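You operate a simulated robot arm through the tools that you are given. There is no shell and no other tool. Be economical: measure what you need, move in short steps, check, and stop when the job is done.

You run a simulated robot arm. Do the job below in one go: nothing can be reset, and whatever is moved stays where it is left.

Task
Stir the blend card's two herbs together in the blue bowl.
Fine: one big scoop of each from its box, till no patch shows; stir with the small scoop and leave it in, big scoop back, nothing spilt. Set down upright: big scoop.

It is judged by the outcome, as a careful person would: the job done as asked, and still so three seconds after it is handed in. It fails if anything else is knocked over, pushed out of place, dropped, spilled or broken.

Robot
A 6-joint arm with a two-finger parallel gripper, fixed in place. Base frame: the origin is at the foot of the arm, x ahead of it, y to its left, z up; the work surface is at about z = 840. Readings come in mm, degrees, newtons and seconds.
With the tool pointing down near the work surface it reaches from about 240 to 640 mm from the base axis. Its first joint turns from -66.0 to 66.0 degrees. Payload 2.7 kg.
The tool frame sits at the grasp point between the pads (the TCP): z along the fingers, y along the line on which they close. The tips reach 23 mm beyond it. Largest opening 94 mm; finger width 38, thickness 10; the body of the gripper, 54 by 96 mm, starts 39 mm behind the TCP.
Orientation is that of the tool frame in the base frame, as a unit quaternion [x, y, z, w]. With the fingers straight down and closing along the base's y, the tool's x points along the base's -x, its y along +y and its z along -z.

Tools
- The arm moves only by the tool apply_moves. Its argument "increments" is a list of rows, each a list of 7 numbers: the turn, a rotation vector about the base's x, y, z in degrees, then the shift along the base's x, y, z in mm, then the closure, from 0 (fully open) to 1 (shut). In form: [[wx, wy, wz, dx, dy, dz, grip], ...]. A call has 1 to 12 rows; each row shifts and turns the commanded pose from where the row before left it. Each row takes 0.2 s and may step no farther than 50 mm and 8.6 degrees from the row before; otherwise, or with a gripper value out of range, the whole call is refused. Where a pose cannot be reached the arm comes as near as it can. A force on the tool above 70 N (or 10 N above the force at the start of the call, whichever is more), or a blocked arm, ends the call early, and 0.2 s more pass. Each finger travels about 45 mm/s and halts on what it meets, pressing with about 28 N; the grip force reading is that of the motor and also rises with nothing between the fingers. The clock runs only during rows and for 0.2 s after the last one: add rows that do not move to give the fingers time. The reply holds the time, the measured pose of the TCP, the force on the tool along the base axes, the opening and the grip force, in the units named above and with some noise, with the torque about the TCP (base axes, N m) and any sound that the robot's microphone picked up.
- Cameras (640 x 400 px; columns grow to the right, rows downward): "scene" is fixed at [57.9, -423.8, 1398.3]; the picture's right is [0.90, -0.44, 0.00], its down [-0.28, -0.57, -0.77] and it looks along [0.34, 0.69, -0.64] (base axes); focal length 329 px, centre (320, 200). "wrist" rides on the gripper at [87, 16, -74] in the tool frame; the picture's right is [-0.18, 0.98, 0.00], its down [-0.58, -0.11, -0.81] and it looks along [-0.79, -0.15, 0.59] (tool axes); focal length 243 px, centre (320, 200). There is no depth. A picture from a camera that has moved, and an enlarged one, comes with that camera's place and axes in the base frame and with its lens.
- snapshot(camera): a new picture of that camera. It takes no simulated time.
- enlarge(camera, box): a new picture of the part [left, top, right, bottom] of that camera's present view, enlarged. It takes no simulated time.
- sign_off(): hands the job in; it is judged then, once.

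Go step by step. Nothing tells you positions but the pictures and the camera data: compare them with the known pose of the tool, close in by small moves and look again before you grip or let go. The budget is 120 turns and 76 pictures, counting those below and the enlarged ones. Unless the task says otherwise, let go and move clear before handing in, and close with one line.

The tools are called after "Call:" by a JSON object that holds its "method" and its "body". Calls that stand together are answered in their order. apply_moves: Moves the arm, as the interface text tells. Its arguments: {"type":"object","properties":{"increments":{"type":"array","items":{"type":"array","items":{"type":"number"}}}},"required":["increments"]} The other tools are called the same way: snapshot (camera) takes a picture; enlarge (camera, box) takes an enlarged picture of a part of a camera's view; sign_off () hands the job in.

At the start:

```text
time_s: 0.0
tcp_pos: [357.2, -78.9, 1155.8]
tool_rot: [0.0, 1.0, 0.0, 0.001]
wrist_force: [-0.3, 0.0, 0.2]
wrist_torque: [0.03, -0.01, 0.0]
width: 94.1
grasp_force: 0.0
```

scene: 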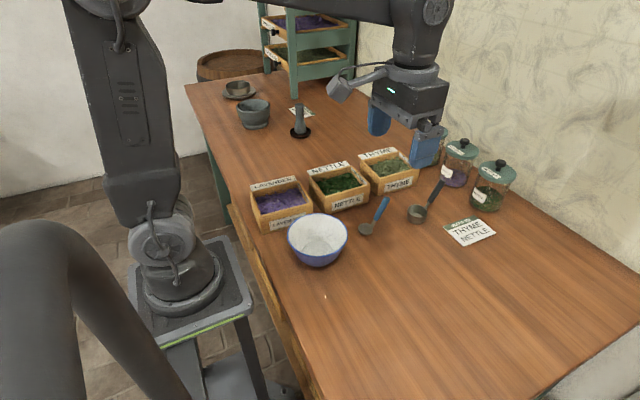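
wrist: 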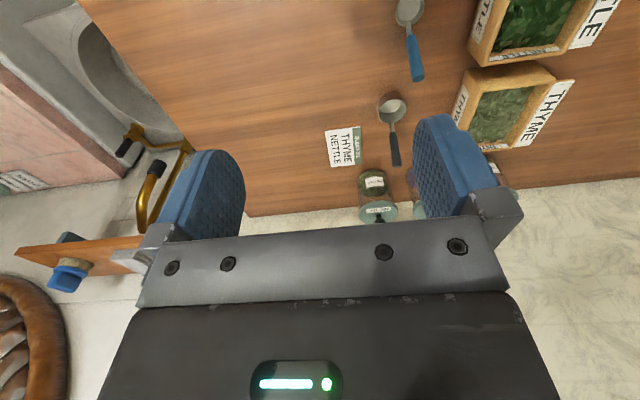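

I see three boxes (lavender, nettle, thyme), a blue bowl, a blue-handled spoon, a black-handled scoop and the card reading THYME / NETTLE. I'll look closer before measuring.

Call:
{"method": "enlarge", "body": {"camera": "scene", "box": [240, 140, 400, 270]}}

Call:
{"method": "enlarge", "body": {"camera": "scene", "box": [350, 130, 520, 250]}}

```text
3.08 times, centred on (320, 205) of scene
camera zoom: at [57.9, -423.8, 1398.3], right [0.9, -0.44, 0.0], down [-0.28, -0.57, -0.77], along [0.34, 0.69, -0.64], focal length 1012 px, centre (320, 185)
```

zoom: 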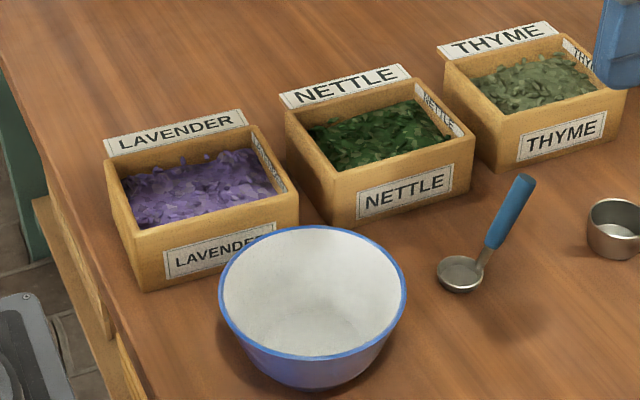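

```text
3.33 times, centred on (435, 190) of scene
camera zoom: at [57.9, -423.8, 1398.3], right [0.9, -0.44, 0.0], down [-0.28, -0.57, -0.77], along [0.34, 0.69, -0.64], focal length 1096 px, centre (-63, 233)
```

zoom: 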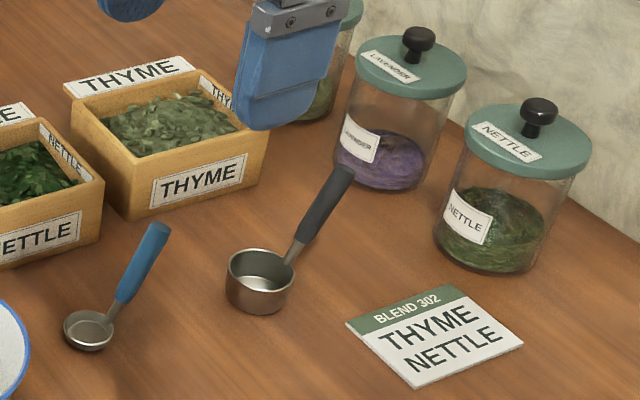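

Big scoop cup is near (535, 5), its handle leaning +x up to about (590, 9, 936). The bowl is near (264, 10). Next I'll tilt and shift the wrist camera for a better look at the boxes.

Call:
{"method": "apply_moves", "body": {"increments": [[0, 7.5, 0, -10, 35, 0, 0], [0, 7.5, 0, -10, 35, 0, 0], [0, 7.5, 0, -10, 35, 0, 0], [0, 7.5, 0, -10, 35, 0, 0], [0, 0, 0, 0, 0, 0, 0]]}}

Call:
{"method": "snapshot", "body": {"camera": "wrist"}}

Call:
{"method": "snapshot", "body": {"camera": "scene"}}

```text
time_s: 1.2
tcp_pos: [318.9, 59.7, 1154.4]
tool_rot: [0.0, 0.966, -0.001, -0.259]
wrist_force: [0.4, -0.3, 0.3]
wrist_torque: [-0.03, -0.02, 0.0]
width: 93.9
grasp_force: 0.0
```

```text
71 pictures are left
camera wrist: at [281.0, 76.7, 1262.8], right [0.16, 0.98, -0.09], down [0.91, -0.11, 0.41], along [0.39, -0.15, -0.91], focal length 243 px, centre (320, 200)
```

wrist: 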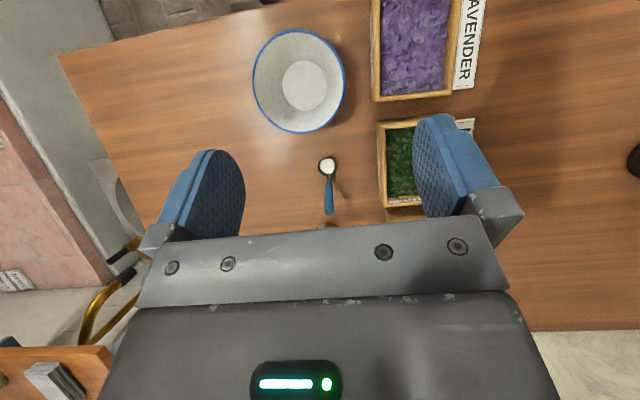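

```text
70 pictures are left
```

scene: 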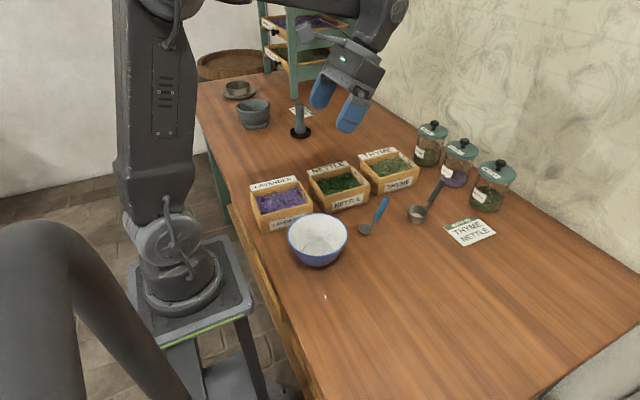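

Bowl centre refined to about (262, 14). I'll shift over the nettle and thyme boxes to measure them.

Call:
{"method": "apply_moves", "body": {"increments": [[0, 0, 0, 45, 35, 0, 0], [0, 0, 0, 45, 35, 0, 0], [0, 0, 0, 45, 30, 0, 0], [0, 0, 0, 15, 0, 0, 0], [0, 0, 0, 0, 0, 0, 0]]}}

Call:
{"method": "snapshot", "body": {"camera": "wrist"}}

```text
refused: row 1 steps farther than a row can; nothing moved
```

```text
69 pictures are left
camera wrist: at [281.0, 76.7, 1262.8], right [0.16, 0.98, -0.09], down [0.91, -0.11, 0.41], along [0.39, -0.15, -0.91], focal length 243 px, centre (320, 200)
```

wrist: 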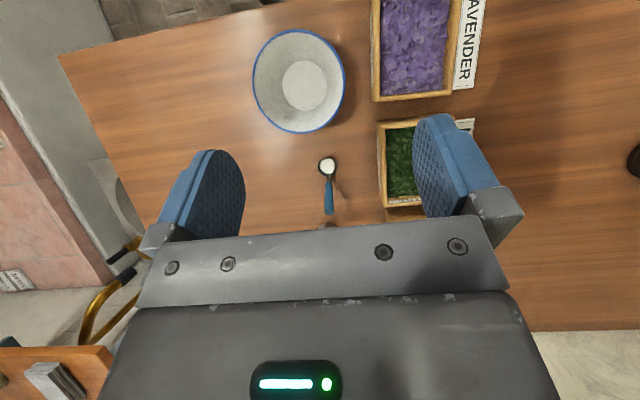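

The step was too long and was refused; I'll repeat it with shorter rows.

Call:
{"method": "apply_moves", "body": {"increments": [[0, 0, 0, 35, 25, 0, 0], [0, 0, 0, 35, 25, 0, 0], [0, 0, 0, 35, 25, 0, 0], [0, 0, 0, 35, 15, 0, 0], [0, 0, 0, 0, 0, 0, 0]]}}

Call:
{"method": "snapshot", "body": {"camera": "wrist"}}

```text
time_s: 2.4
tcp_pos: [440.6, 145.7, 1137.3]
tool_rot: [0.0, 0.967, 0.001, -0.255]
wrist_force: [0.0, 0.7, 1.4]
wrist_torque: [0.01, 0.03, 0.0]
width: 94.2
grasp_force: 0.1
out of reach, approached as far as the arm can: row 4
```

```text
68 pictures are left
camera wrist: at [401.6, 162.2, 1244.7], right [0.16, 0.98, -0.09], down [0.9, -0.11, 0.41], along [0.39, -0.15, -0.91], focal length 243 px, centre (320, 200)
```

wrist: 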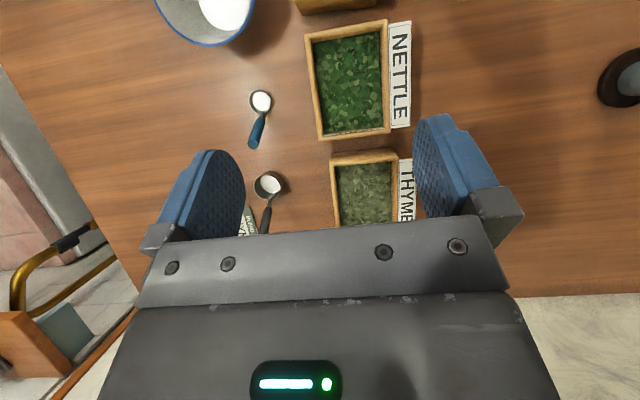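

Now I'll enlarge the boxes to read their corners.

Call:
{"method": "enlarge", "body": {"camera": "wrist", "box": [230, 10, 430, 135]}}

Call:
{"method": "enlarge", "body": {"camera": "wrist", "box": [240, 120, 430, 240]}}

```text
3.20 times, centred on (330, 72) of wrist
camera zoom: at [401.6, 162.2, 1244.7], right [0.16, 0.98, -0.09], down [0.9, -0.11, 0.41], along [0.39, -0.15, -0.91], focal length 776 px, centre (288, 608)
```

zoom: 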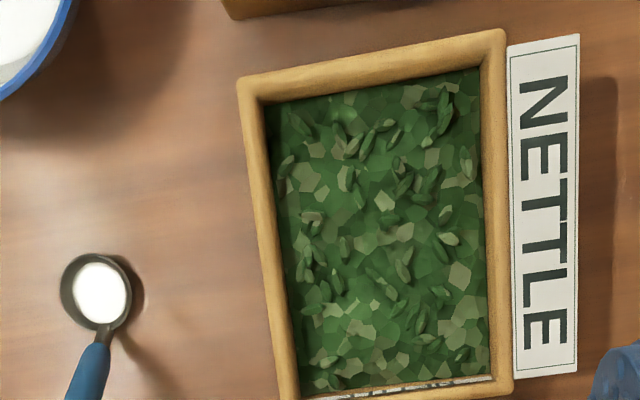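

```text
3.33 times, centred on (335, 180) of wrist
camera zoom: at [401.6, 162.2, 1244.7], right [0.16, 0.98, -0.09], down [0.9, -0.11, 0.41], along [0.39, -0.15, -0.91], focal length 809 px, centre (270, 267)
```

zoom: 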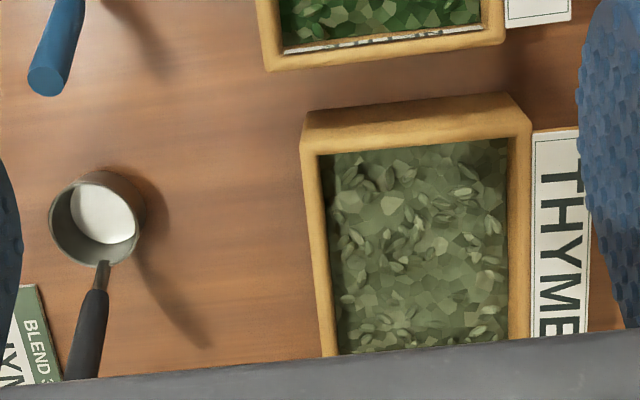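

I need sharper corner readings, so I'm enlarging the boxes in the scene view.

Call:
{"method": "enlarge", "body": {"camera": "scene", "box": [300, 145, 364, 215]}}

Call:
{"method": "enlarge", "body": {"camera": "scene", "box": [355, 140, 445, 230]}}

```text
5.71 times, centred on (332, 180) of scene
camera zoom: at [57.9, -423.8, 1398.3], right [0.9, -0.44, 0.0], down [-0.28, -0.57, -0.77], along [0.34, 0.69, -0.64], focal length 1879 px, centre (251, 314)
```

zoom: 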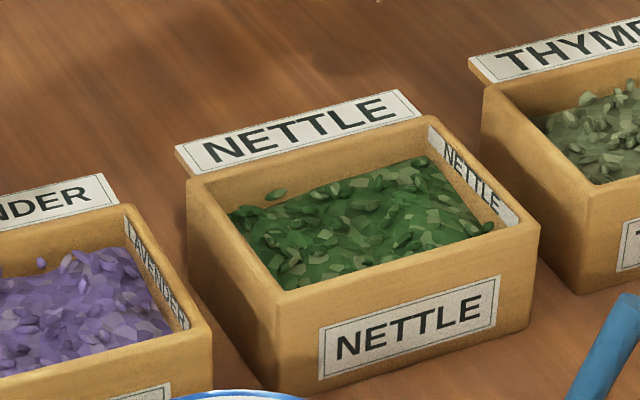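

```text
4.44 times, centred on (400, 185) of scene
camera zoom: at [57.9, -423.8, 1398.3], right [0.9, -0.44, 0.0], down [-0.28, -0.57, -0.77], along [0.34, 0.69, -0.64], focal length 1462 px, centre (-36, 267)
```

zoom: 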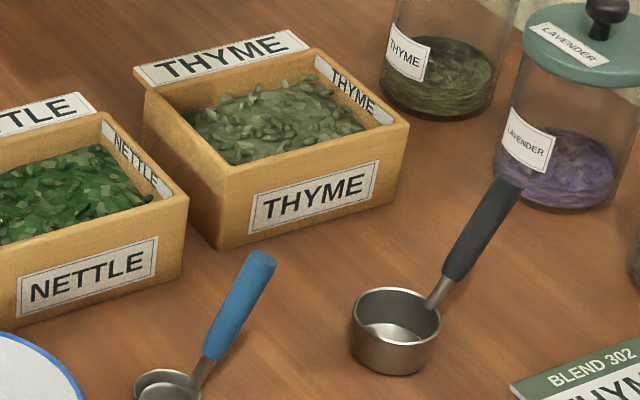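

Measured: boxes have rims at about z 895; nettle spans x 340–466, y 118–217 and thyme spans x 495–630, y 122–222. The big scoop's handle leans +x. I'll bring the tool upright above that handle and look.

Call:
{"method": "apply_moves", "body": {"increments": [[0, -7.5, 0, 18, -23, -18, 0], [0, -7.5, 0, 18, -23, -18, 0], [0, -7.5, 0, 18, -23, -18, 0], [0, -7.5, 0, 18, -23, -18, 0], [0, 0, 0, 20, -23, -28, 0], [0, 0, 0, 20, -23, -28, 0], [0, 0, 0, 0, 0, 0, 0]]}}

Call:
{"method": "snapshot", "body": {"camera": "wrist"}}

```text
time_s: 4.0
tcp_pos: [550.8, 10.4, 1011.4]
tool_rot: [0.0, 1.0, 0.0, 0.001]
wrist_force: [0.0, 0.2, 0.5]
wrist_torque: [-0.01, 0.01, 0.01]
width: 93.8
grasp_force: 0.0
```

```text
63 pictures are left
camera wrist: at [463.9, 27.1, 1086.4], right [0.18, 0.98, 0.0], down [0.58, -0.11, 0.81], along [0.79, -0.15, -0.59], focal length 243 px, centre (320, 200)
```

wrist: 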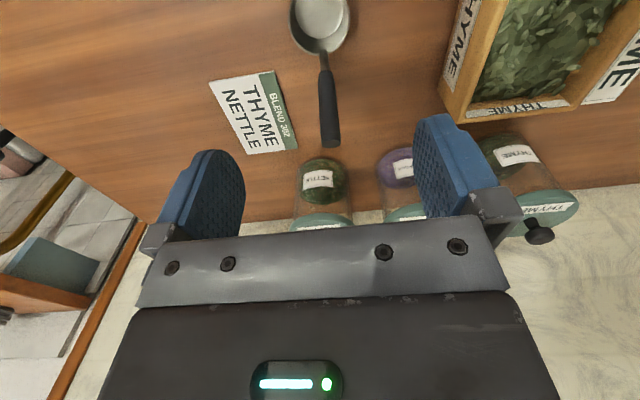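

The handle tip is at about (590, 11, 936), matching the scene estimate. I'll descend to straddle the handle at z≈917.

Call:
{"method": "apply_moves", "body": {"increments": [[0, 0, 0, 14, 0, -30, 0], [0, 0, 0, 14, 0, -30, 0], [0, 0, 0, 0, 0, -34, 0], [0, 0, 0, 0, 0, 0, 0]]}}

Call:
{"method": "snapshot", "body": {"camera": "wrist"}}

Call:
{"method": "enlarge", "body": {"camera": "scene", "box": [370, 120, 490, 240]}}

```text
time_s: 5.0
tcp_pos: [580.2, 9.8, 914.5]
tool_rot: [-0.001, 1.0, 0.0, 0.001]
wrist_force: [-0.7, 1.1, -0.2]
wrist_torque: [0.02, -0.01, 0.03]
width: 93.7
grasp_force: 0.1
```

```text
62 pictures are left
camera wrist: at [493.1, 26.2, 989.8], right [0.18, 0.98, 0.0], down [0.58, -0.11, 0.81], along [0.79, -0.15, -0.59], focal length 243 px, centre (320, 200)
```

wrist: 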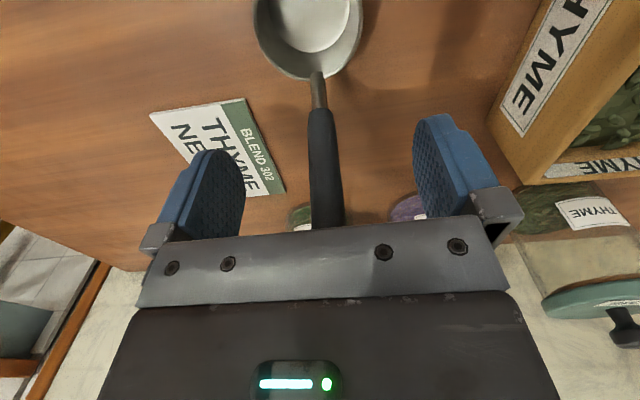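

```text
3.33 times, centred on (430, 180) of scene
camera zoom: at [57.9, -423.8, 1398.3], right [0.9, -0.44, 0.0], down [-0.28, -0.57, -0.77], along [0.34, 0.69, -0.64], focal length 1096 px, centre (-47, 267)
```

zoom: 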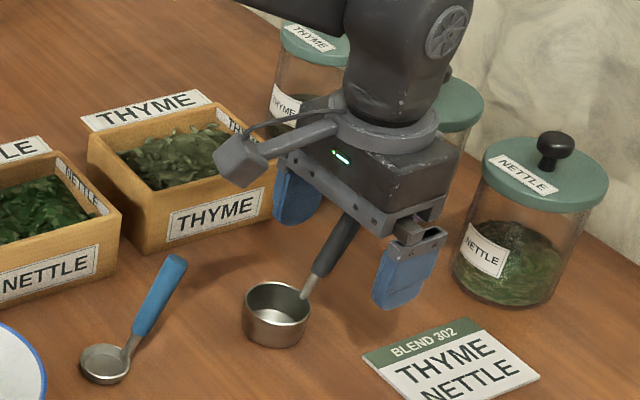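

The handle lies between the pads at the TCP. Closing the fingers.

Call:
{"method": "apply_moves", "body": {"increments": [[0, 0, 0, 0, 0, 0, 0.5], [0, 0, 0, 0, 0, 0, 1], [0, 0, 0, 0, 0, 0, 1], [0, 0, 0, 0, 0, 0, 1], [0, 0, 0, 0, 0, 0, 1], [0, 0, 0, 0, 0, 0, 1], [0, 0, 0, 0, 0, 0, 1]]}}

Call:
{"method": "enlarge", "body": {"camera": "scene", "box": [370, 120, 490, 240]}}

```text
time_s: 6.6
tcp_pos: [580.6, 8.9, 914.7]
tool_rot: [0.0, 1.0, 0.0, 0.0]
wrist_force: [-0.9, 0.5, 0.3]
wrist_torque: [0.05, 0.02, -0.06]
width: 16.7
grasp_force: 27.6
```

```text
3.33 times, centred on (430, 180) of scene
camera zoom: at [57.9, -423.8, 1398.3], right [0.9, -0.44, 0.0], down [-0.28, -0.57, -0.77], along [0.34, 0.69, -0.64], focal length 1096 px, centre (-47, 267)
```

zoom: 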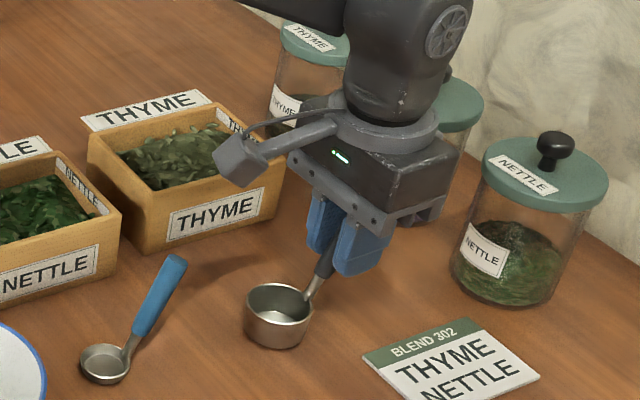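

The grip holds the scoop, but with the wrist camera on the scoop's cup side a deep scooping tilt would bring that camera down onto the neighbouring box. I'll release, lift, turn the tool 180° and grasp again from the other side.

Call:
{"method": "apply_moves", "body": {"increments": [[0, 0, 0, 0, 0, 0, 0.6], [0, 0, 0, 0, 0, 0, 0.3], [0, 0, 0, 0, 0, 0, 0], [0, 0, 0, 0, 0, 0, 0], [0, 0, 0, 0, 0, 0, 0], [0, 0, 0, 0, 0, 30, 0], [0, 0, 0, 0, 0, 45, 0], [0, 0, 0, 0, 0, 45, 0], [0, 0, 0, 0, 0, 0, 0]]}}

Call:
{"method": "apply_moves", "body": {"increments": [[0, 0, 8, -5, 0, 0, 0], [0, 0, 8, -5, 0, 0, 0], [0, 0, 8, -5, 0, 0, 0], [0, 0, 8, -5, 0, 0, 0], [0, 0, 8, 0, 0, 0, 0], [0, 0, 8, 0, 0, 0, 0], [0, 0, 8, 0, 0, 0, 0], [0, 0, 8, 0, 0, 0, 0], [0, 0, 8, 0, 0, 0, 0], [0, 0, 8, 0, 0, 0, 0], [0, 0, 8, 0, 0, 0, 0]]}}

Call:
{"method": "snapshot", "body": {"camera": "scene"}}

```text
time_s: 8.6
tcp_pos: [578.1, 10.2, 1035.4]
tool_rot: [-0.001, 1.0, 0.001, -0.001]
wrist_force: [0.4, 0.0, -0.2]
wrist_torque: [0.0, 0.0, 0.0]
width: 94.2
grasp_force: 0.0
```

```text
time_s: 11.0
tcp_pos: [559.9, 9.4, 1035.5]
tool_rot: [-0.696, 0.718, -0.001, -0.001]
wrist_force: [0.1, 0.2, 0.2]
wrist_torque: [0.01, -0.01, -0.02]
width: 93.8
grasp_force: 0.0
```

```text
59 pictures are left
```

scene: 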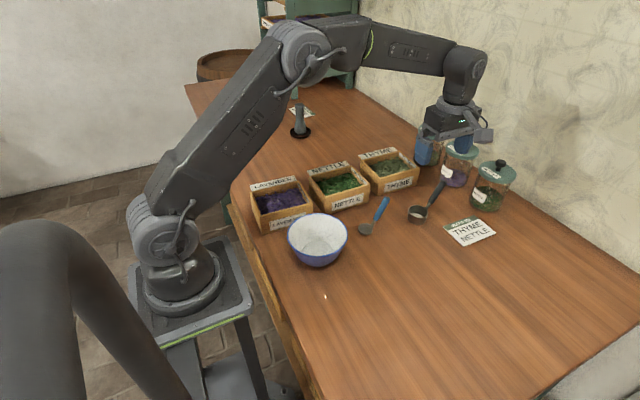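

The scoop still stands where it was and the yaw is about halfway. Continuing the turn.

Call:
{"method": "apply_moves", "body": {"increments": [[0, 0, 8.36, 0, 0, 0, 0], [0, 0, 8.36, 0, 0, 0, 0], [0, 0, 8.36, 0, 0, 0, 0], [0, 0, 8.36, 0, 0, 0, 0], [0, 0, 8.36, 0, 0, 0, 0], [0, 0, 8.36, 0, 0, 0, 0], [0, 0, 8.36, 0, 0, 0, 0], [0, 0, 8.36, 0, 0, 0, 0], [0, 0, 8.36, 0, 0, 0, 0], [0, 0, 8.36, 0, 0, 0, 0], [0, 0, 8.36, 0, 0, 0, 0]]}}

Call:
{"method": "snapshot", "body": {"camera": "wrist"}}

Call:
{"method": "snapshot", "body": {"camera": "scene"}}

```text
time_s: 13.4
tcp_pos: [558.7, 16.9, 1035.3]
tool_rot: [1.0, -0.004, 0.0, 0.002]
wrist_force: [-0.7, 0.1, 0.1]
wrist_torque: [-0.03, 0.01, -0.02]
width: 94.0
grasp_force: 0.1
out of reach, approached as far as the arm can: row 11
```

```text
58 pictures are left
camera wrist: at [644.6, 1.3, 1109.7], right [-0.19, -0.98, 0.01], down [-0.58, 0.12, 0.81], along [-0.79, 0.15, -0.59], focal length 243 px, centre (320, 200)
```

wrist: 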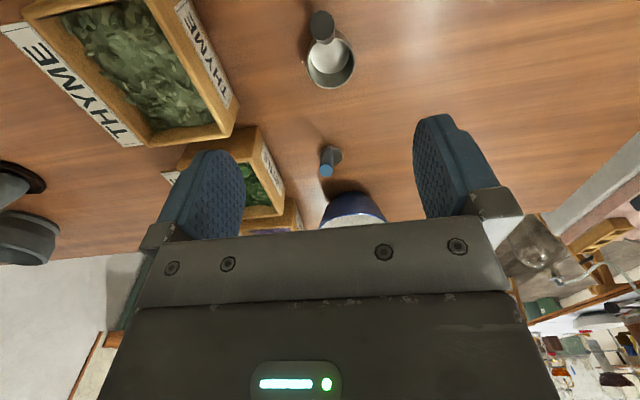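

```text
57 pictures are left
```

scene: 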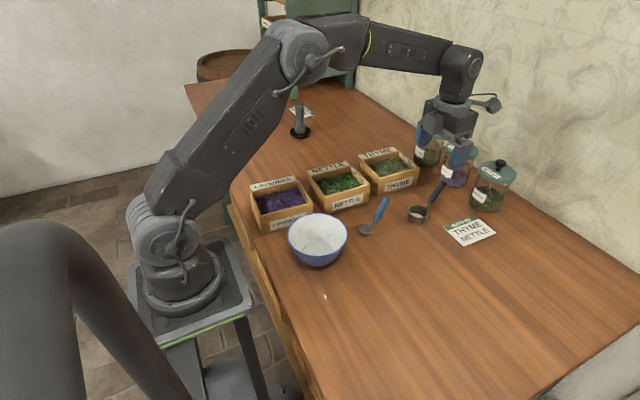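

The wrist joint is right at its limit, so I'll back off 4° (which also lines up with the handle's slight yaw) and move over the handle.

Call:
{"method": "apply_moves", "body": {"increments": [[0, 0, -4, 10, 0, 0, 0], [0, 0, 0, 10, 0, -25, 0], [0, 0, 0, 0, 0, -25, 0], [0, 0, 0, 0, 0, 0, 0]]}}

Call:
{"method": "snapshot", "body": {"camera": "wrist"}}

```text
time_s: 14.4
tcp_pos: [580.8, 16.0, 985.7]
tool_rot: [0.999, -0.036, 0.0, 0.0]
wrist_force: [0.3, 0.0, -0.2]
wrist_torque: [0.02, 0.01, -0.01]
width: 94.0
grasp_force: 0.0
```

```text
56 pictures are left
camera wrist: at [665.3, -3.6, 1060.1], right [-0.25, -0.97, 0.0], down [-0.57, 0.15, 0.81], along [-0.78, 0.2, -0.59], focal length 243 px, centre (320, 200)
```

wrist: 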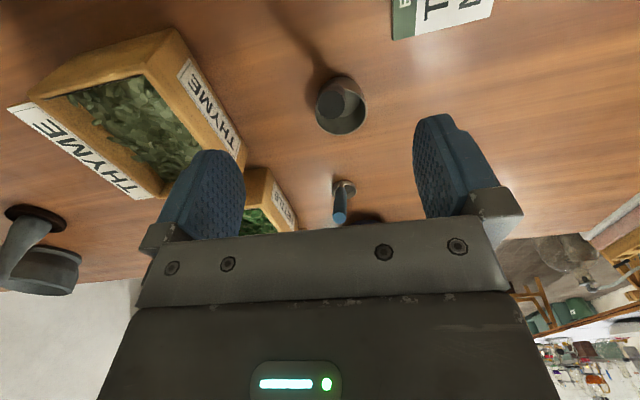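

I'll shift 8 mm in −y and descend to the handle.

Call:
{"method": "apply_moves", "body": {"increments": [[0, 0, 0, 0, -8, -20, 0], [0, 0, 0, 0, 0, -30, 0], [0, 0, 0, 0, 0, -20, 0], [0, 0, 0, 0, 0, 0, 0]]}}

Call:
{"method": "snapshot", "body": {"camera": "wrist"}}

Call:
{"method": "enlarge", "body": {"camera": "scene", "box": [370, 120, 490, 240]}}

```text
time_s: 15.4
tcp_pos: [580.9, 9.1, 914.4]
tool_rot: [0.999, -0.036, 0.001, 0.001]
wrist_force: [-0.4, 0.5, -0.1]
wrist_torque: [0.01, -0.03, -0.01]
width: 94.1
grasp_force: 0.1
```

```text
55 pictures are left
camera wrist: at [664.6, -12.7, 988.9], right [-0.25, -0.97, 0.0], down [-0.57, 0.15, 0.81], along [-0.78, 0.2, -0.59], focal length 243 px, centre (320, 200)
```

wrist: 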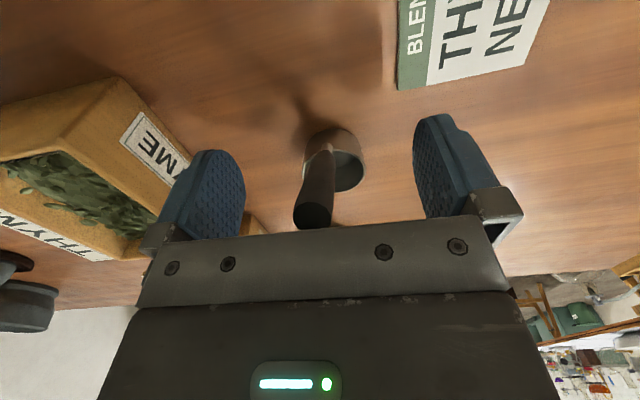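

```text
3.33 times, centred on (430, 180) of scene
camera zoom: at [57.9, -423.8, 1398.3], right [0.9, -0.44, 0.0], down [-0.28, -0.57, -0.77], along [0.34, 0.69, -0.64], focal length 1096 px, centre (-47, 267)
```

zoom: 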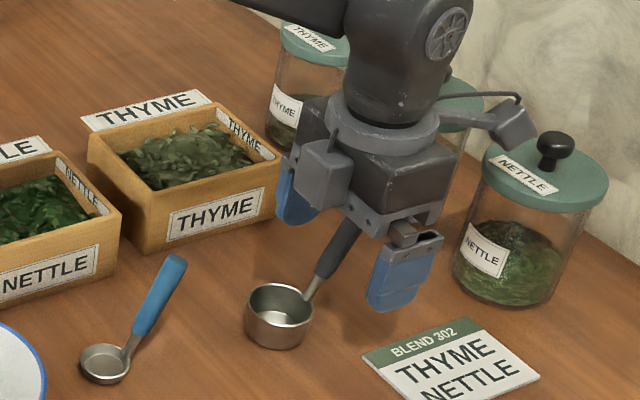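

Handle is centred between the pads; closing and lifting slightly.

Call:
{"method": "apply_moves", "body": {"increments": [[0, 0, 0, 0, 0, 0, 0.5], [0, 0, 0, 0, 0, 0, 1], [0, 0, 0, 0, 0, 0, 1], [0, 0, 0, 0, 0, 0, 1], [0, 0, 0, 0, 0, 0, 1], [0, 0, 0, 0, 0, 0, 1], [0, 0, 0, 0, 0, 10, 1], [0, 0, 0, 0, 0, 15, 1], [0, 0, 0, -10, 0, 30, 1], [0, 0, 0, -20, 0, 40, 1], [0, 0, 0, -20, 0, 40, 1], [0, 0, 0, 0, 0, 0, 1]]}}

Call:
{"method": "snapshot", "body": {"camera": "scene"}}

Call:
{"method": "snapshot", "body": {"camera": "wrist"}}

```text
time_s: 18.0
tcp_pos: [528.9, 10.8, 1048.8]
tool_rot: [0.999, -0.036, 0.0, 0.0]
wrist_force: [-0.1, -0.3, -0.4]
wrist_torque: [0.01, 0.01, -0.02]
width: 17.0
grasp_force: 28.2
```

```text
53 pictures are left
```

scene: 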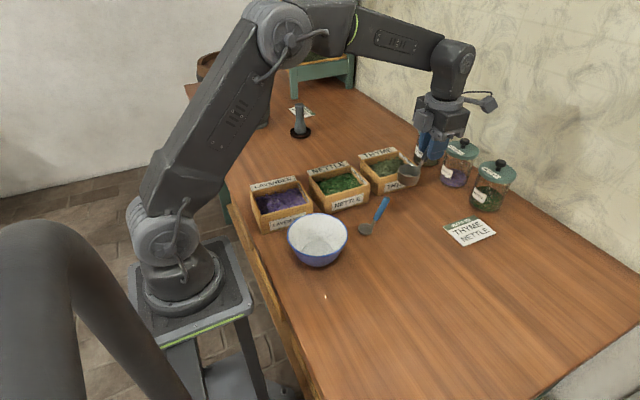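

```text
52 pictures are left
camera wrist: at [612.1, -10.1, 1123.5], right [-0.25, -0.97, 0.0], down [-0.57, 0.15, 0.81], along [-0.78, 0.2, -0.59], focal length 243 px, centre (320, 200)
```

wrist: 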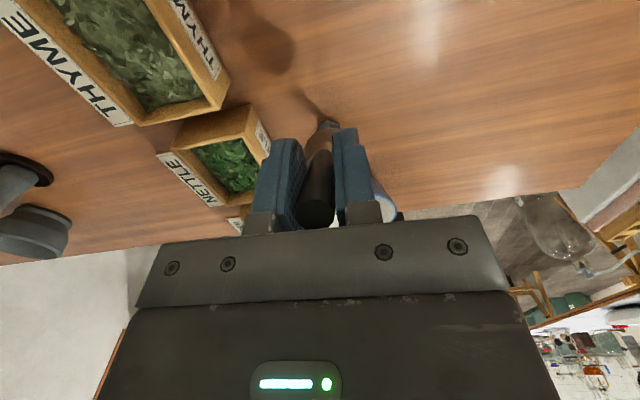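

Call:
{"method": "enlarge", "body": {"camera": "scene", "box": [370, 100, 480, 200]}}

```text
4.00 times, centred on (425, 150) of scene
camera zoom: at [57.9, -423.8, 1398.3], right [0.9, -0.44, 0.0], down [-0.28, -0.57, -0.77], along [0.34, 0.69, -0.64], focal length 1316 px, centre (-100, 400)
```

zoom: 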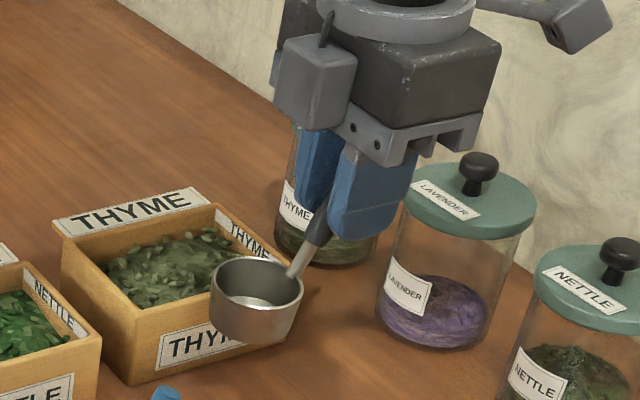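

The scoop is held level. Now I'll move above the nettle box while pitching it 60° so its mouth faces −x.

Call:
{"method": "apply_moves", "body": {"increments": [[0, 0, 0, -16, 20, 0, 1], [0, 0, 0, -16, 20, 0, 1], [-0.52, -7.48, 0, -16, 20, 0, 1], [-0.52, -7.48, 0, -16, 20, 0, 1], [-0.52, -7.48, 0, -16, 20, 0, 1], [-0.52, -7.48, 0, -16, 20, 0, 1], [-0.52, -7.48, 0, -16, 20, 0, 1], [-0.52, -7.48, 0, -16, 19, 0, 1], [-0.52, -7.48, 0, 0, 0, 0, 1], [-0.52, -7.48, 0, 0, 0, 0, 1], [0, 0, 0, 0, 0, 0, 1]]}}

Call:
{"method": "enlarge", "body": {"camera": "scene", "box": [260, 90, 420, 220]}}

```text
time_s: 20.4
tcp_pos: [400.3, 167.9, 1049.6]
tool_rot: [0.865, -0.031, 0.5, 0.016]
wrist_force: [-0.2, -0.4, -0.1]
wrist_torque: [-0.04, 0.04, -0.01]
width: 16.7
grasp_force: 28.4
```

```text
3.08 times, centred on (340, 155) of scene
camera zoom: at [57.9, -423.8, 1398.3], right [0.9, -0.44, 0.0], down [-0.28, -0.57, -0.77], along [0.34, 0.69, -0.64], focal length 1012 px, centre (258, 338)
```

zoom: 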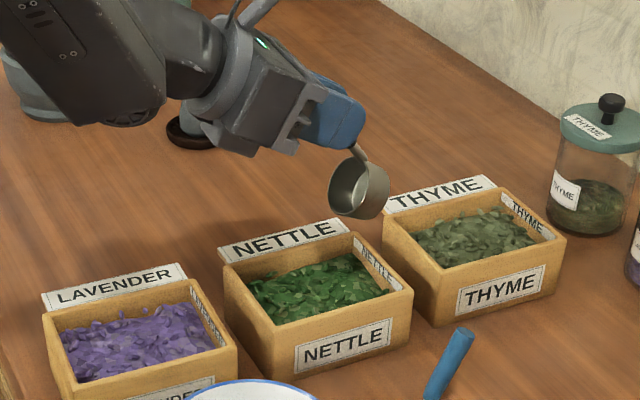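

The mouth faces −x above the nettle. I'll shift back a little and lower toward the herb surface, watching force.

Call:
{"method": "apply_moves", "body": {"increments": [[0, 0, 0, -8, 2, -20, 1], [0, 0, 0, 0, 0, -25, 1], [0, 0, 0, 0, 0, -20, 1], [0, 0, 0, 0, 0, -10, 1], [0, 0, 0, 0, 0, 0, 1]]}}

Call:
{"method": "enlarge", "body": {"camera": "scene", "box": [290, 130, 390, 220]}}

```text
time_s: 21.6
tcp_pos: [393.4, 170.9, 974.1]
tool_rot: [0.866, -0.031, 0.5, 0.018]
wrist_force: [-0.4, -0.9, -0.9]
wrist_torque: [-0.04, 0.03, 0.02]
width: 16.3
grasp_force: 28.4
```

```text
4.44 times, centred on (340, 175) of scene
camera zoom: at [57.9, -423.8, 1398.3], right [0.9, -0.44, 0.0], down [-0.28, -0.57, -0.77], along [0.34, 0.69, -0.64], focal length 1462 px, centre (231, 311)
```

zoom: 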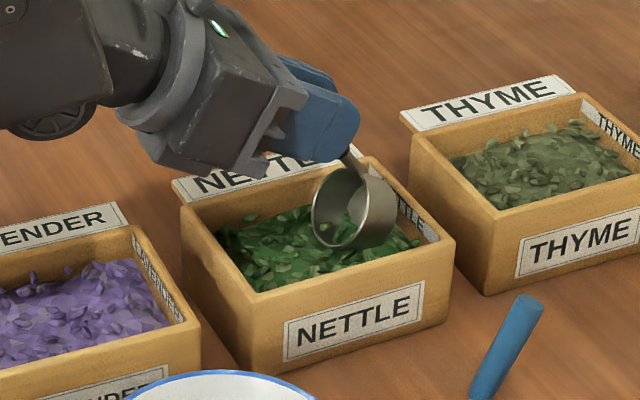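

The cup is inside the box and reaching the herb. Lowering further.

Call:
{"method": "apply_moves", "body": {"increments": [[0, 0, 0, 0, 0, -8, 1], [0, 0, 0, 0, 0, -6, 1], [0, 0, 0, 0, 0, -5, 1], [0, 0, 0, 0, 0, 0, 1]]}}

Call:
{"method": "enlarge", "body": {"camera": "scene", "box": [290, 130, 390, 220]}}

```text
time_s: 22.6
tcp_pos: [392.4, 169.7, 954.4]
tool_rot: [0.866, -0.031, 0.5, 0.016]
wrist_force: [0.2, 0.1, -0.7]
wrist_torque: [-0.01, 0.02, -0.04]
width: 16.7
grasp_force: 28.2
```

```text
4.44 times, centred on (340, 175) of scene
camera zoom: at [57.9, -423.8, 1398.3], right [0.9, -0.44, 0.0], down [-0.28, -0.57, -0.77], along [0.34, 0.69, -0.64], focal length 1462 px, centre (231, 311)
```

zoom: 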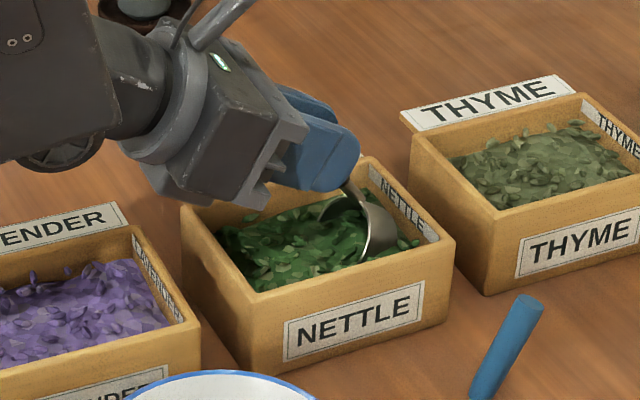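

No contact force. I'll drag toward −x with a little more depth.

Call:
{"method": "apply_moves", "body": {"increments": [[0, 0, 0, -5, 0, -2, 1], [0, 0, 0, -7, 0, -1, 1], [0, 0, 0, -7, 0, 0, 1], [0, 0, 0, -7, 0, 0, 1], [0, 0, 0, 0, 0, 0, 1]]}}

Call:
{"method": "enlarge", "body": {"camera": "scene", "box": [290, 130, 390, 220]}}

```text
time_s: 23.8
tcp_pos: [365.7, 169.6, 953.1]
tool_rot: [0.865, -0.032, 0.5, 0.018]
wrist_force: [0.0, -0.4, 0.2]
wrist_torque: [-0.01, 0.03, 0.0]
width: 16.7
grasp_force: 27.8
```

```text
4.44 times, centred on (340, 175) of scene
camera zoom: at [57.9, -423.8, 1398.3], right [0.9, -0.44, 0.0], down [-0.28, -0.57, -0.77], along [0.34, 0.69, -0.64], focal length 1462 px, centre (231, 311)
```

zoom: 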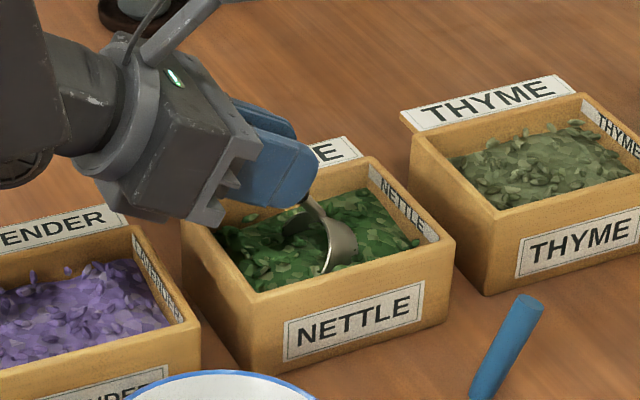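

The cup passed through freely. Now I'll roll it back level about the cup's centre, lifting as it levels.

Call:
{"method": "apply_moves", "body": {"increments": [[0.52, 7.48, 0, 10.2, 0, 2.7, 1], [0.52, 7.48, 0, 10.3, 0, 1.3, 1], [0.52, 7.48, 0, 10.5, 0, 0, 1], [0.52, 7.48, 0, 10.4, 0, 0, 1], [0.52, 7.48, 0, 10.1, 0, -1, 1], [0.52, 7.48, 0, 9.7, 0, 0, 1], [0.52, 7.48, 0, 9, 0, 0, 1], [0.52, 7.48, 0, 8.3, 0, 0, 1], [0, 0, 0, 0, 0, 10, 1], [0, 0, 0, 0, 0, 15, 1], [0, 0, 0, 0, 0, 15, 1], [0, 0, 0, 0, 0, 0, 1]]}}

Call:
{"method": "enlarge", "body": {"camera": "scene", "box": [290, 120, 390, 210]}}

```text
time_s: 26.4
tcp_pos: [445.6, 173.0, 996.9]
tool_rot: [0.999, -0.037, 0.0, 0.0]
wrist_force: [0.3, 0.0, -1.5]
wrist_torque: [0.03, 0.01, 0.0]
width: 16.5
grasp_force: 27.7
```

```text
4.44 times, centred on (340, 165) of scene
camera zoom: at [57.9, -423.8, 1398.3], right [0.9, -0.44, 0.0], down [-0.28, -0.57, -0.77], along [0.34, 0.69, -0.64], focal length 1462 px, centre (231, 356)
```

zoom: 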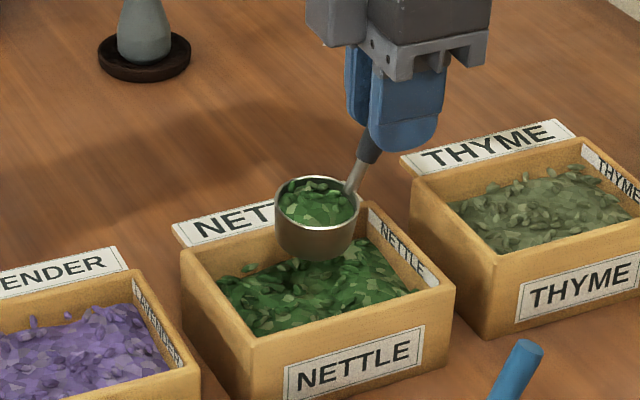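

The scoop came out full and level with nettle, nothing spilt. I'll lift a little and carry it level to above the bowl.

Call:
{"method": "apply_moves", "body": {"increments": [[0, 0, 0, 0, 0, 20, 1], [0, 0, 0, -6, -8, 20, 1], [0, 0, 0, -15, -18, 0, 1], [0, 0, 0, -18, -22, 0, 1], [0, 0, 0, -18, -22, 0, 1], [0, 0, 0, -18, -22, 0, 1], [0, 0, 0, -18, -22, 0, 1], [0, 0, 0, -15, -18, 0, 1], [0, 0, 0, -13, -16, 0, 1], [0, 0, 0, -8, -9, 0, 1], [0, 0, 0, 0, 0, 0, 1]]}}

Call:
{"method": "enlarge", "body": {"camera": "scene", "box": [250, 120, 410, 270]}}

```text
time_s: 28.8
tcp_pos: [315.1, 12.3, 1036.9]
tool_rot: [0.999, -0.036, 0.0, -0.001]
wrist_force: [-0.8, -0.1, -0.2]
wrist_torque: [-0.02, 0.0, 0.0]
width: 16.7
grasp_force: 27.9
```

```text
2.67 times, centred on (330, 195) of scene
camera zoom: at [57.9, -423.8, 1398.3], right [0.9, -0.44, 0.0], down [-0.28, -0.57, -0.77], along [0.34, 0.69, -0.64], focal length 877 px, centre (293, 213)
```

zoom: 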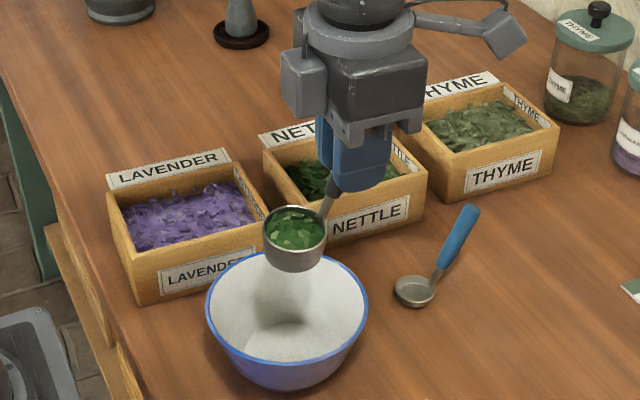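

The full scoop hangs just about over the bowl centre. I'll centre it, lower it, and begin rolling it about the x axis to check that the tilt is reachable.

Call:
{"method": "apply_moves", "body": {"increments": [[0, 0, 0, -3, 2, -15, 1], [0, 0, 0, -2, 2, -15, 1], [0, 0, 0, 0, 0, -10, 1], [8, 0, 0, 0, -6.3, -0.4, 1], [8, 0, 0, 0, -6.1, -1.3, 1], [8, 0, 0, 0, -5.9, -2.1, 1], [0, 0, 0, 0, 0, 0, 1]]}}

Call:
{"method": "enlarge", "body": {"camera": "scene", "box": [250, 120, 410, 270]}}

```text
time_s: 30.4
tcp_pos: [290.1, 117.1, 1047.3]
tool_rot: [0.979, -0.044, -0.007, -0.198]
wrist_force: [0.3, -0.8, -0.4]
wrist_torque: [-0.02, -0.02, 0.01]
width: 16.4
grasp_force: 28.0
out of reach, approached as far as the arm can: row 4, 5, 6
```

```text
2.67 times, centred on (330, 195) of scene
camera zoom: at [57.9, -423.8, 1398.3], right [0.9, -0.44, 0.0], down [-0.28, -0.57, -0.77], along [0.34, 0.69, -0.64], focal length 877 px, centre (293, 213)
```

zoom: 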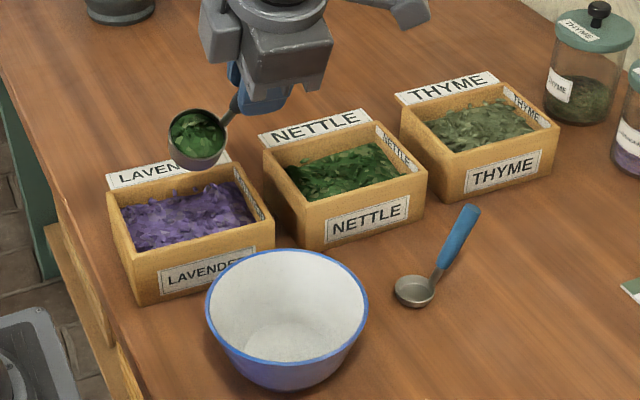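

The wrist hit its joint limit and the arm swung aside, tilted about 23°; the scoop still looks full. I'll level it again at once, in place, and check.

Call:
{"method": "apply_moves", "body": {"increments": [[-7.6, 0, 0, 0, 5, 2, 1], [-7.6, 0, 0, 0, 5.5, 1.5, 1], [-7.6, 0, 0, 0, 6, 0.5, 1], [0, 0, 0, 0, 0, 0, 1]]}}

Call:
{"method": "snapshot", "body": {"camera": "scene"}}

Call:
{"method": "enlarge", "body": {"camera": "scene", "box": [240, 130, 340, 230]}}

```text
time_s: 31.4
tcp_pos: [289.6, 131.8, 1051.5]
tool_rot: [0.999, -0.036, 0.0, -0.009]
wrist_force: [-0.3, 0.0, 0.1]
wrist_torque: [0.03, -0.04, 0.01]
width: 16.4
grasp_force: 27.9
```

```text
43 pictures are left
```

scene: 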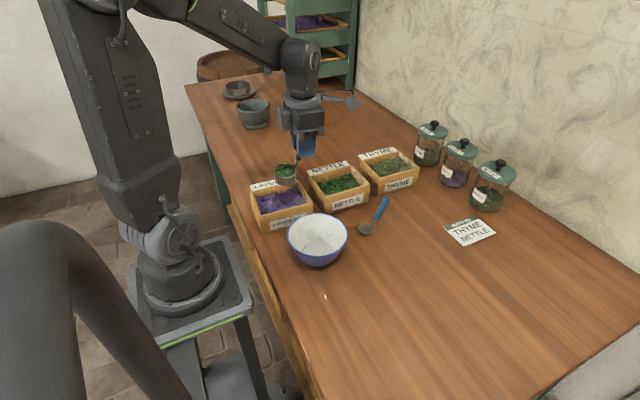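

```text
4.00 times, centred on (290, 180) of scene
camera zoom: at [57.9, -423.8, 1398.3], right [0.9, -0.44, 0.0], down [-0.28, -0.57, -0.77], along [0.34, 0.69, -0.64], focal length 1316 px, centre (440, 280)
```

zoom: 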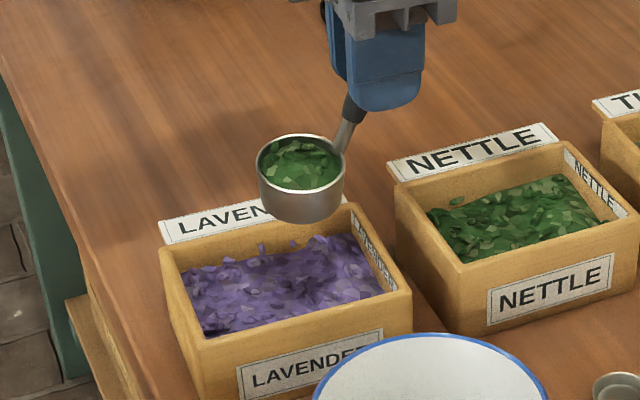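

Nothing was lost; the scoop is still full and level. I'll yaw the tool −86° (away from the joint limit), keeping the scoop level, while carrying it over the bowl, so the pour becomes a pitch with fingers toward −y.

Call:
{"method": "apply_moves", "body": {"increments": [[0, 0, -7.8, -2.5, -15.5, 0, 1], [0, 0, -7.8, -2.5, -15.5, 0, 1], [0, 0, -7.8, -2.5, -15.5, 0, 1], [0, 0, -7.8, -2.5, -15.5, 0, 1], [0, 0, -7.8, -2.5, -15.5, 0, 1], [0, 0, -7.8, -2.5, -15.5, 0, 1], [0, 0, -7.8, -2.5, -15.5, 0, 1], [0, 0, -7.8, -2.5, -15.5, 0, 1], [0, 0, -7.8, -2.5, -15.5, 0, 1], [0, 0, -7.8, -2.5, -15.5, 0, 1], [0, 0, -7.8, -2.5, -15.5, 0, 1], [0, 0, 0, 0, 0, 0, 1]]}}

Call:
{"method": "enlarge", "body": {"camera": "scene", "box": [240, 120, 400, 270]}}

```text
time_s: 34.0
tcp_pos: [263.2, -37.5, 1052.3]
tool_rot: [0.707, -0.707, 0.007, -0.009]
wrist_force: [-0.5, 0.3, -0.2]
wrist_torque: [-0.04, -0.01, 0.01]
width: 16.7
grasp_force: 27.6
```

```text
2.67 times, centred on (320, 195) of scene
camera zoom: at [57.9, -423.8, 1398.3], right [0.9, -0.44, 0.0], down [-0.28, -0.57, -0.77], along [0.34, 0.69, -0.64], focal length 877 px, centre (320, 213)
```

zoom: 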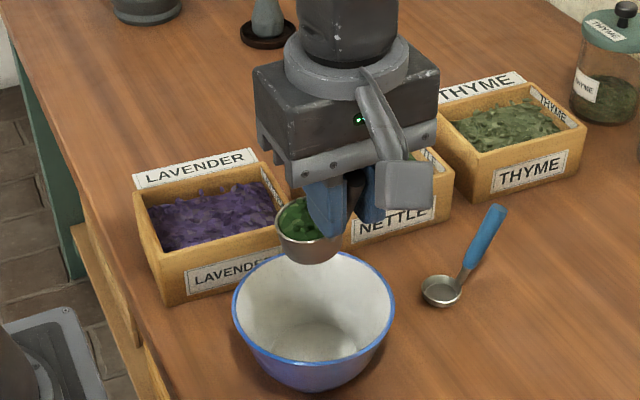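

The scoop is level over the bowl. I'll nudge to centre it, lower, and pitch the first 24° to test reachability.

Call:
{"method": "apply_moves", "body": {"increments": [[0, 0, 0, 4, 3, -20, 1], [0, 0, 0, 4, 2, -20, 1], [0, 0, 0, 0, 0, -8, 1], [-8, 0, 0, 0, 6.8, 6.9, 1], [-8, 0, 0, 0, 7.7, 6, 1], [0, 0, 0, 0, 0, 0, 1]]}}

Call:
{"method": "enlarge", "body": {"camera": "scene", "box": [240, 120, 400, 270]}}

```text
time_s: 35.4
tcp_pos: [270.8, -18.1, 1016.4]
tool_rot: [0.701, -0.699, 0.105, 0.091]
wrist_force: [0.3, 0.0, -1.0]
wrist_torque: [-0.04, 0.0, -0.03]
width: 16.7
grasp_force: 27.7
```

```text
2.67 times, centred on (320, 195) of scene
camera zoom: at [57.9, -423.8, 1398.3], right [0.9, -0.44, 0.0], down [-0.28, -0.57, -0.77], along [0.34, 0.69, -0.64], focal length 877 px, centre (320, 213)
```

zoom: 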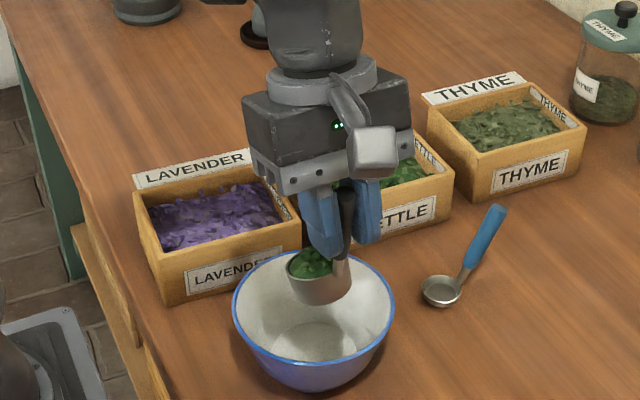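

Reachable so far. Continuing the pour in steps.

Call:
{"method": "apply_moves", "body": {"increments": [[-8, 0, 0, 0, 8.4, 4.8, 1], [-8, 0, 0, 0, 9, 3.5, 1], [-8, 0, 0, 0, 9.4, 2.3, 1], [-8, 0, 0, 0, 9.7, 1, 1], [0, 0, 0, 0, 0, 0, 1]]}}

Call:
{"method": "enlarge", "body": {"camera": "scene", "box": [240, 120, 400, 270]}}

```text
time_s: 36.6
tcp_pos: [270.1, 18.4, 1028.3]
tool_rot: [0.649, -0.643, 0.294, 0.282]
wrist_force: [0.7, 0.1, -0.5]
wrist_torque: [0.03, 0.0, -0.01]
width: 16.7
grasp_force: 27.9
```

```text
2.67 times, centred on (320, 195) of scene
camera zoom: at [57.9, -423.8, 1398.3], right [0.9, -0.44, 0.0], down [-0.28, -0.57, -0.77], along [0.34, 0.69, -0.64], focal length 877 px, centre (320, 213)
```

zoom: 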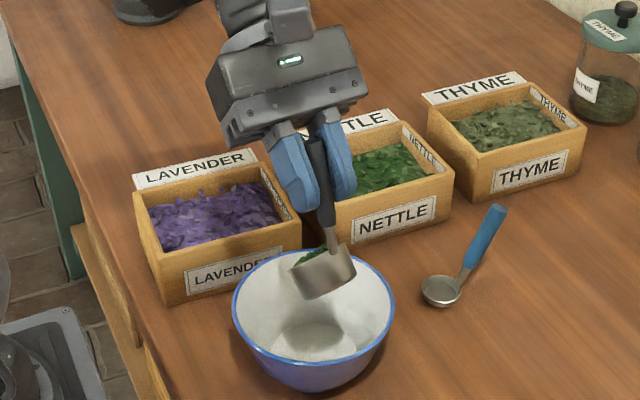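

Works well at 48°. Continuing to pour, easing slightly toward −y to keep the lip over the bowl middle.

Call:
{"method": "apply_moves", "body": {"increments": [[-8, 0, 0, 0, 7.7, -0.4, 1], [-8, 0, 0, 0, 7.5, -1.7, 1], [-8, 0, 0, 0, 7.2, -3.1, 1], [-8, 0, 0, 0, 6.7, -4.3, 1], [0, 0, 0, 0, 0, 0, 1]]}}

Call:
{"method": "enlarge", "body": {"camera": "scene", "box": [240, 120, 400, 270]}}

```text
time_s: 37.8
tcp_pos: [269.9, 46.7, 1018.2]
tool_rot: [0.548, -0.536, 0.46, 0.449]
wrist_force: [0.9, 0.1, -0.6]
wrist_torque: [0.02, 0.0, -0.02]
width: 16.7
grasp_force: 28.5
```

```text
2.67 times, centred on (320, 195) of scene
camera zoom: at [57.9, -423.8, 1398.3], right [0.9, -0.44, 0.0], down [-0.28, -0.57, -0.77], along [0.34, 0.69, -0.64], focal length 877 px, centre (320, 213)
```

zoom: 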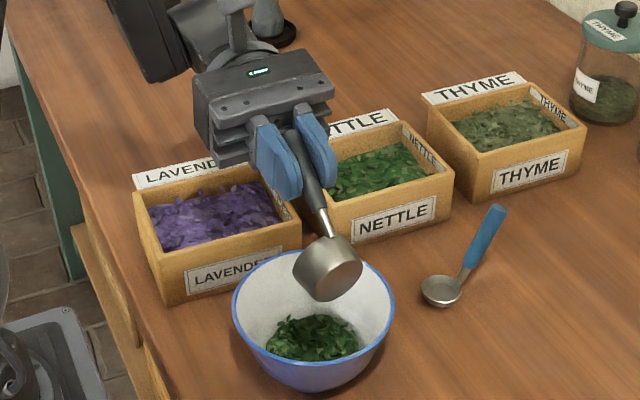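

The nettle fell into the bowl. I'll tilt further to empty it completely and wait a moment.

Call:
{"method": "apply_moves", "body": {"increments": [[-8, 0, 0, 0, 6, -5.5, 1], [-8, 0, 0, 0, 5.2, -6.5, 1], [-8, 0, 0, 0, 5, -5, 1], [0, 0, 0, 0, 0, 0, 1], [0, 0, 0, 0, 0, 0, 1], [0, 0, 0, 0, 0, 0, 1]]}}

Call:
{"method": "enlarge", "body": {"camera": "scene", "box": [240, 120, 400, 270]}}

```text
time_s: 39.2
tcp_pos: [269.9, 64.0, 1001.1]
tool_rot: [0.443, -0.429, 0.561, 0.552]
wrist_force: [-0.3, 0.2, -0.1]
wrist_torque: [0.05, 0.04, -0.01]
width: 16.6
grasp_force: 28.3
```

```text
2.67 times, centred on (320, 195) of scene
camera zoom: at [57.9, -423.8, 1398.3], right [0.9, -0.44, 0.0], down [-0.28, -0.57, -0.77], along [0.34, 0.69, -0.64], focal length 877 px, centre (320, 213)
```

zoom: 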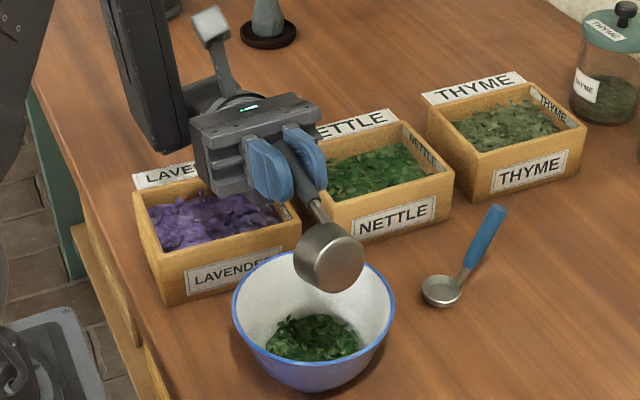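

Emptied cleanly. Reversing the tilt, rising slightly.

Call:
{"method": "apply_moves", "body": {"increments": [[8, 0, 0, 0, -5, 6, 1], [8, 0, 0, 0, -5.2, 7, 1], [8, 0, 0, 0, -6, 6, 1], [8, 0, 0, 0, -6.7, 5, 1], [8, 0, 0, 0, -7.2, 4, 1], [8, 0, 0, 0, -7.5, 3, 1], [8, 0, 0, 0, -7.7, 3, 1], [8, 0, 0, 0, -9.7, 2, 1], [8, 0, 0, 0, -9.4, 1, 1], [8, 0, 0, 0, -9, 0, 1], [8, 0, 0, 0, -8.4, 0, 1], [8, 0, 0, 0, -7.7, 0, 1]]}}

Call:
{"method": "apply_moves", "body": {"increments": [[8, 0, 0, 0, -6, 0, 1], [0, 0, 7.8, 15, 16, 0, 1], [0, 0, 7.8, 25, 18, 0, 1], [0, 0, 7.8, 25, 20, 0, 1], [0, 0, 7.8, 25, 20, 0, 1], [0, 0, 7.8, 25, 20, 0, 1], [0, 0, 7.8, 25, 20, 0, 1], [0, 0, 7.8, 25, 20, 0, 1], [0, 0, 7.8, 25, 20, 0, 1], [0, 0, 7.8, 25, 20, 0, 1], [0, 0, 7.8, 20, 20, 0, 1], [0, 0, 7.8, 15, 15, 0, 1]]}}

Call:
{"method": "snapshot", "body": {"camera": "scene"}}

```text
time_s: 41.8
tcp_pos: [269.8, -27.8, 1038.0]
tool_rot: [0.707, -0.704, 0.055, 0.039]
wrist_force: [-0.2, -1.4, -0.1]
wrist_torque: [0.03, 0.0, 0.01]
width: 16.4
grasp_force: 28.5
```

```text
time_s: 44.4
tcp_pos: [519.7, 177.2, 1036.8]
tool_rot: [0.999, -0.034, -0.001, -0.011]
wrist_force: [-0.1, 0.0, 0.2]
wrist_torque: [0.01, -0.01, 0.04]
width: 16.5
grasp_force: 28.0
```

```text
36 pictures are left
```

scene: 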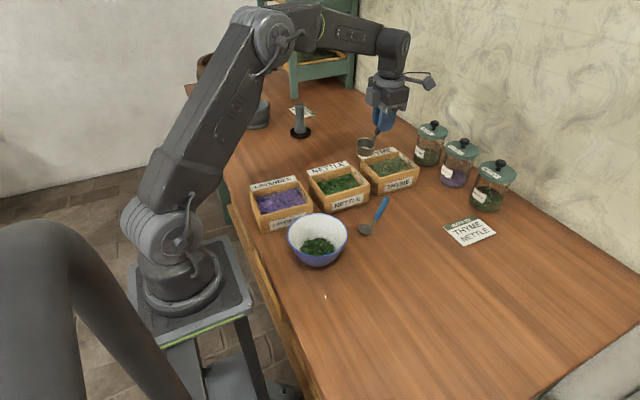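

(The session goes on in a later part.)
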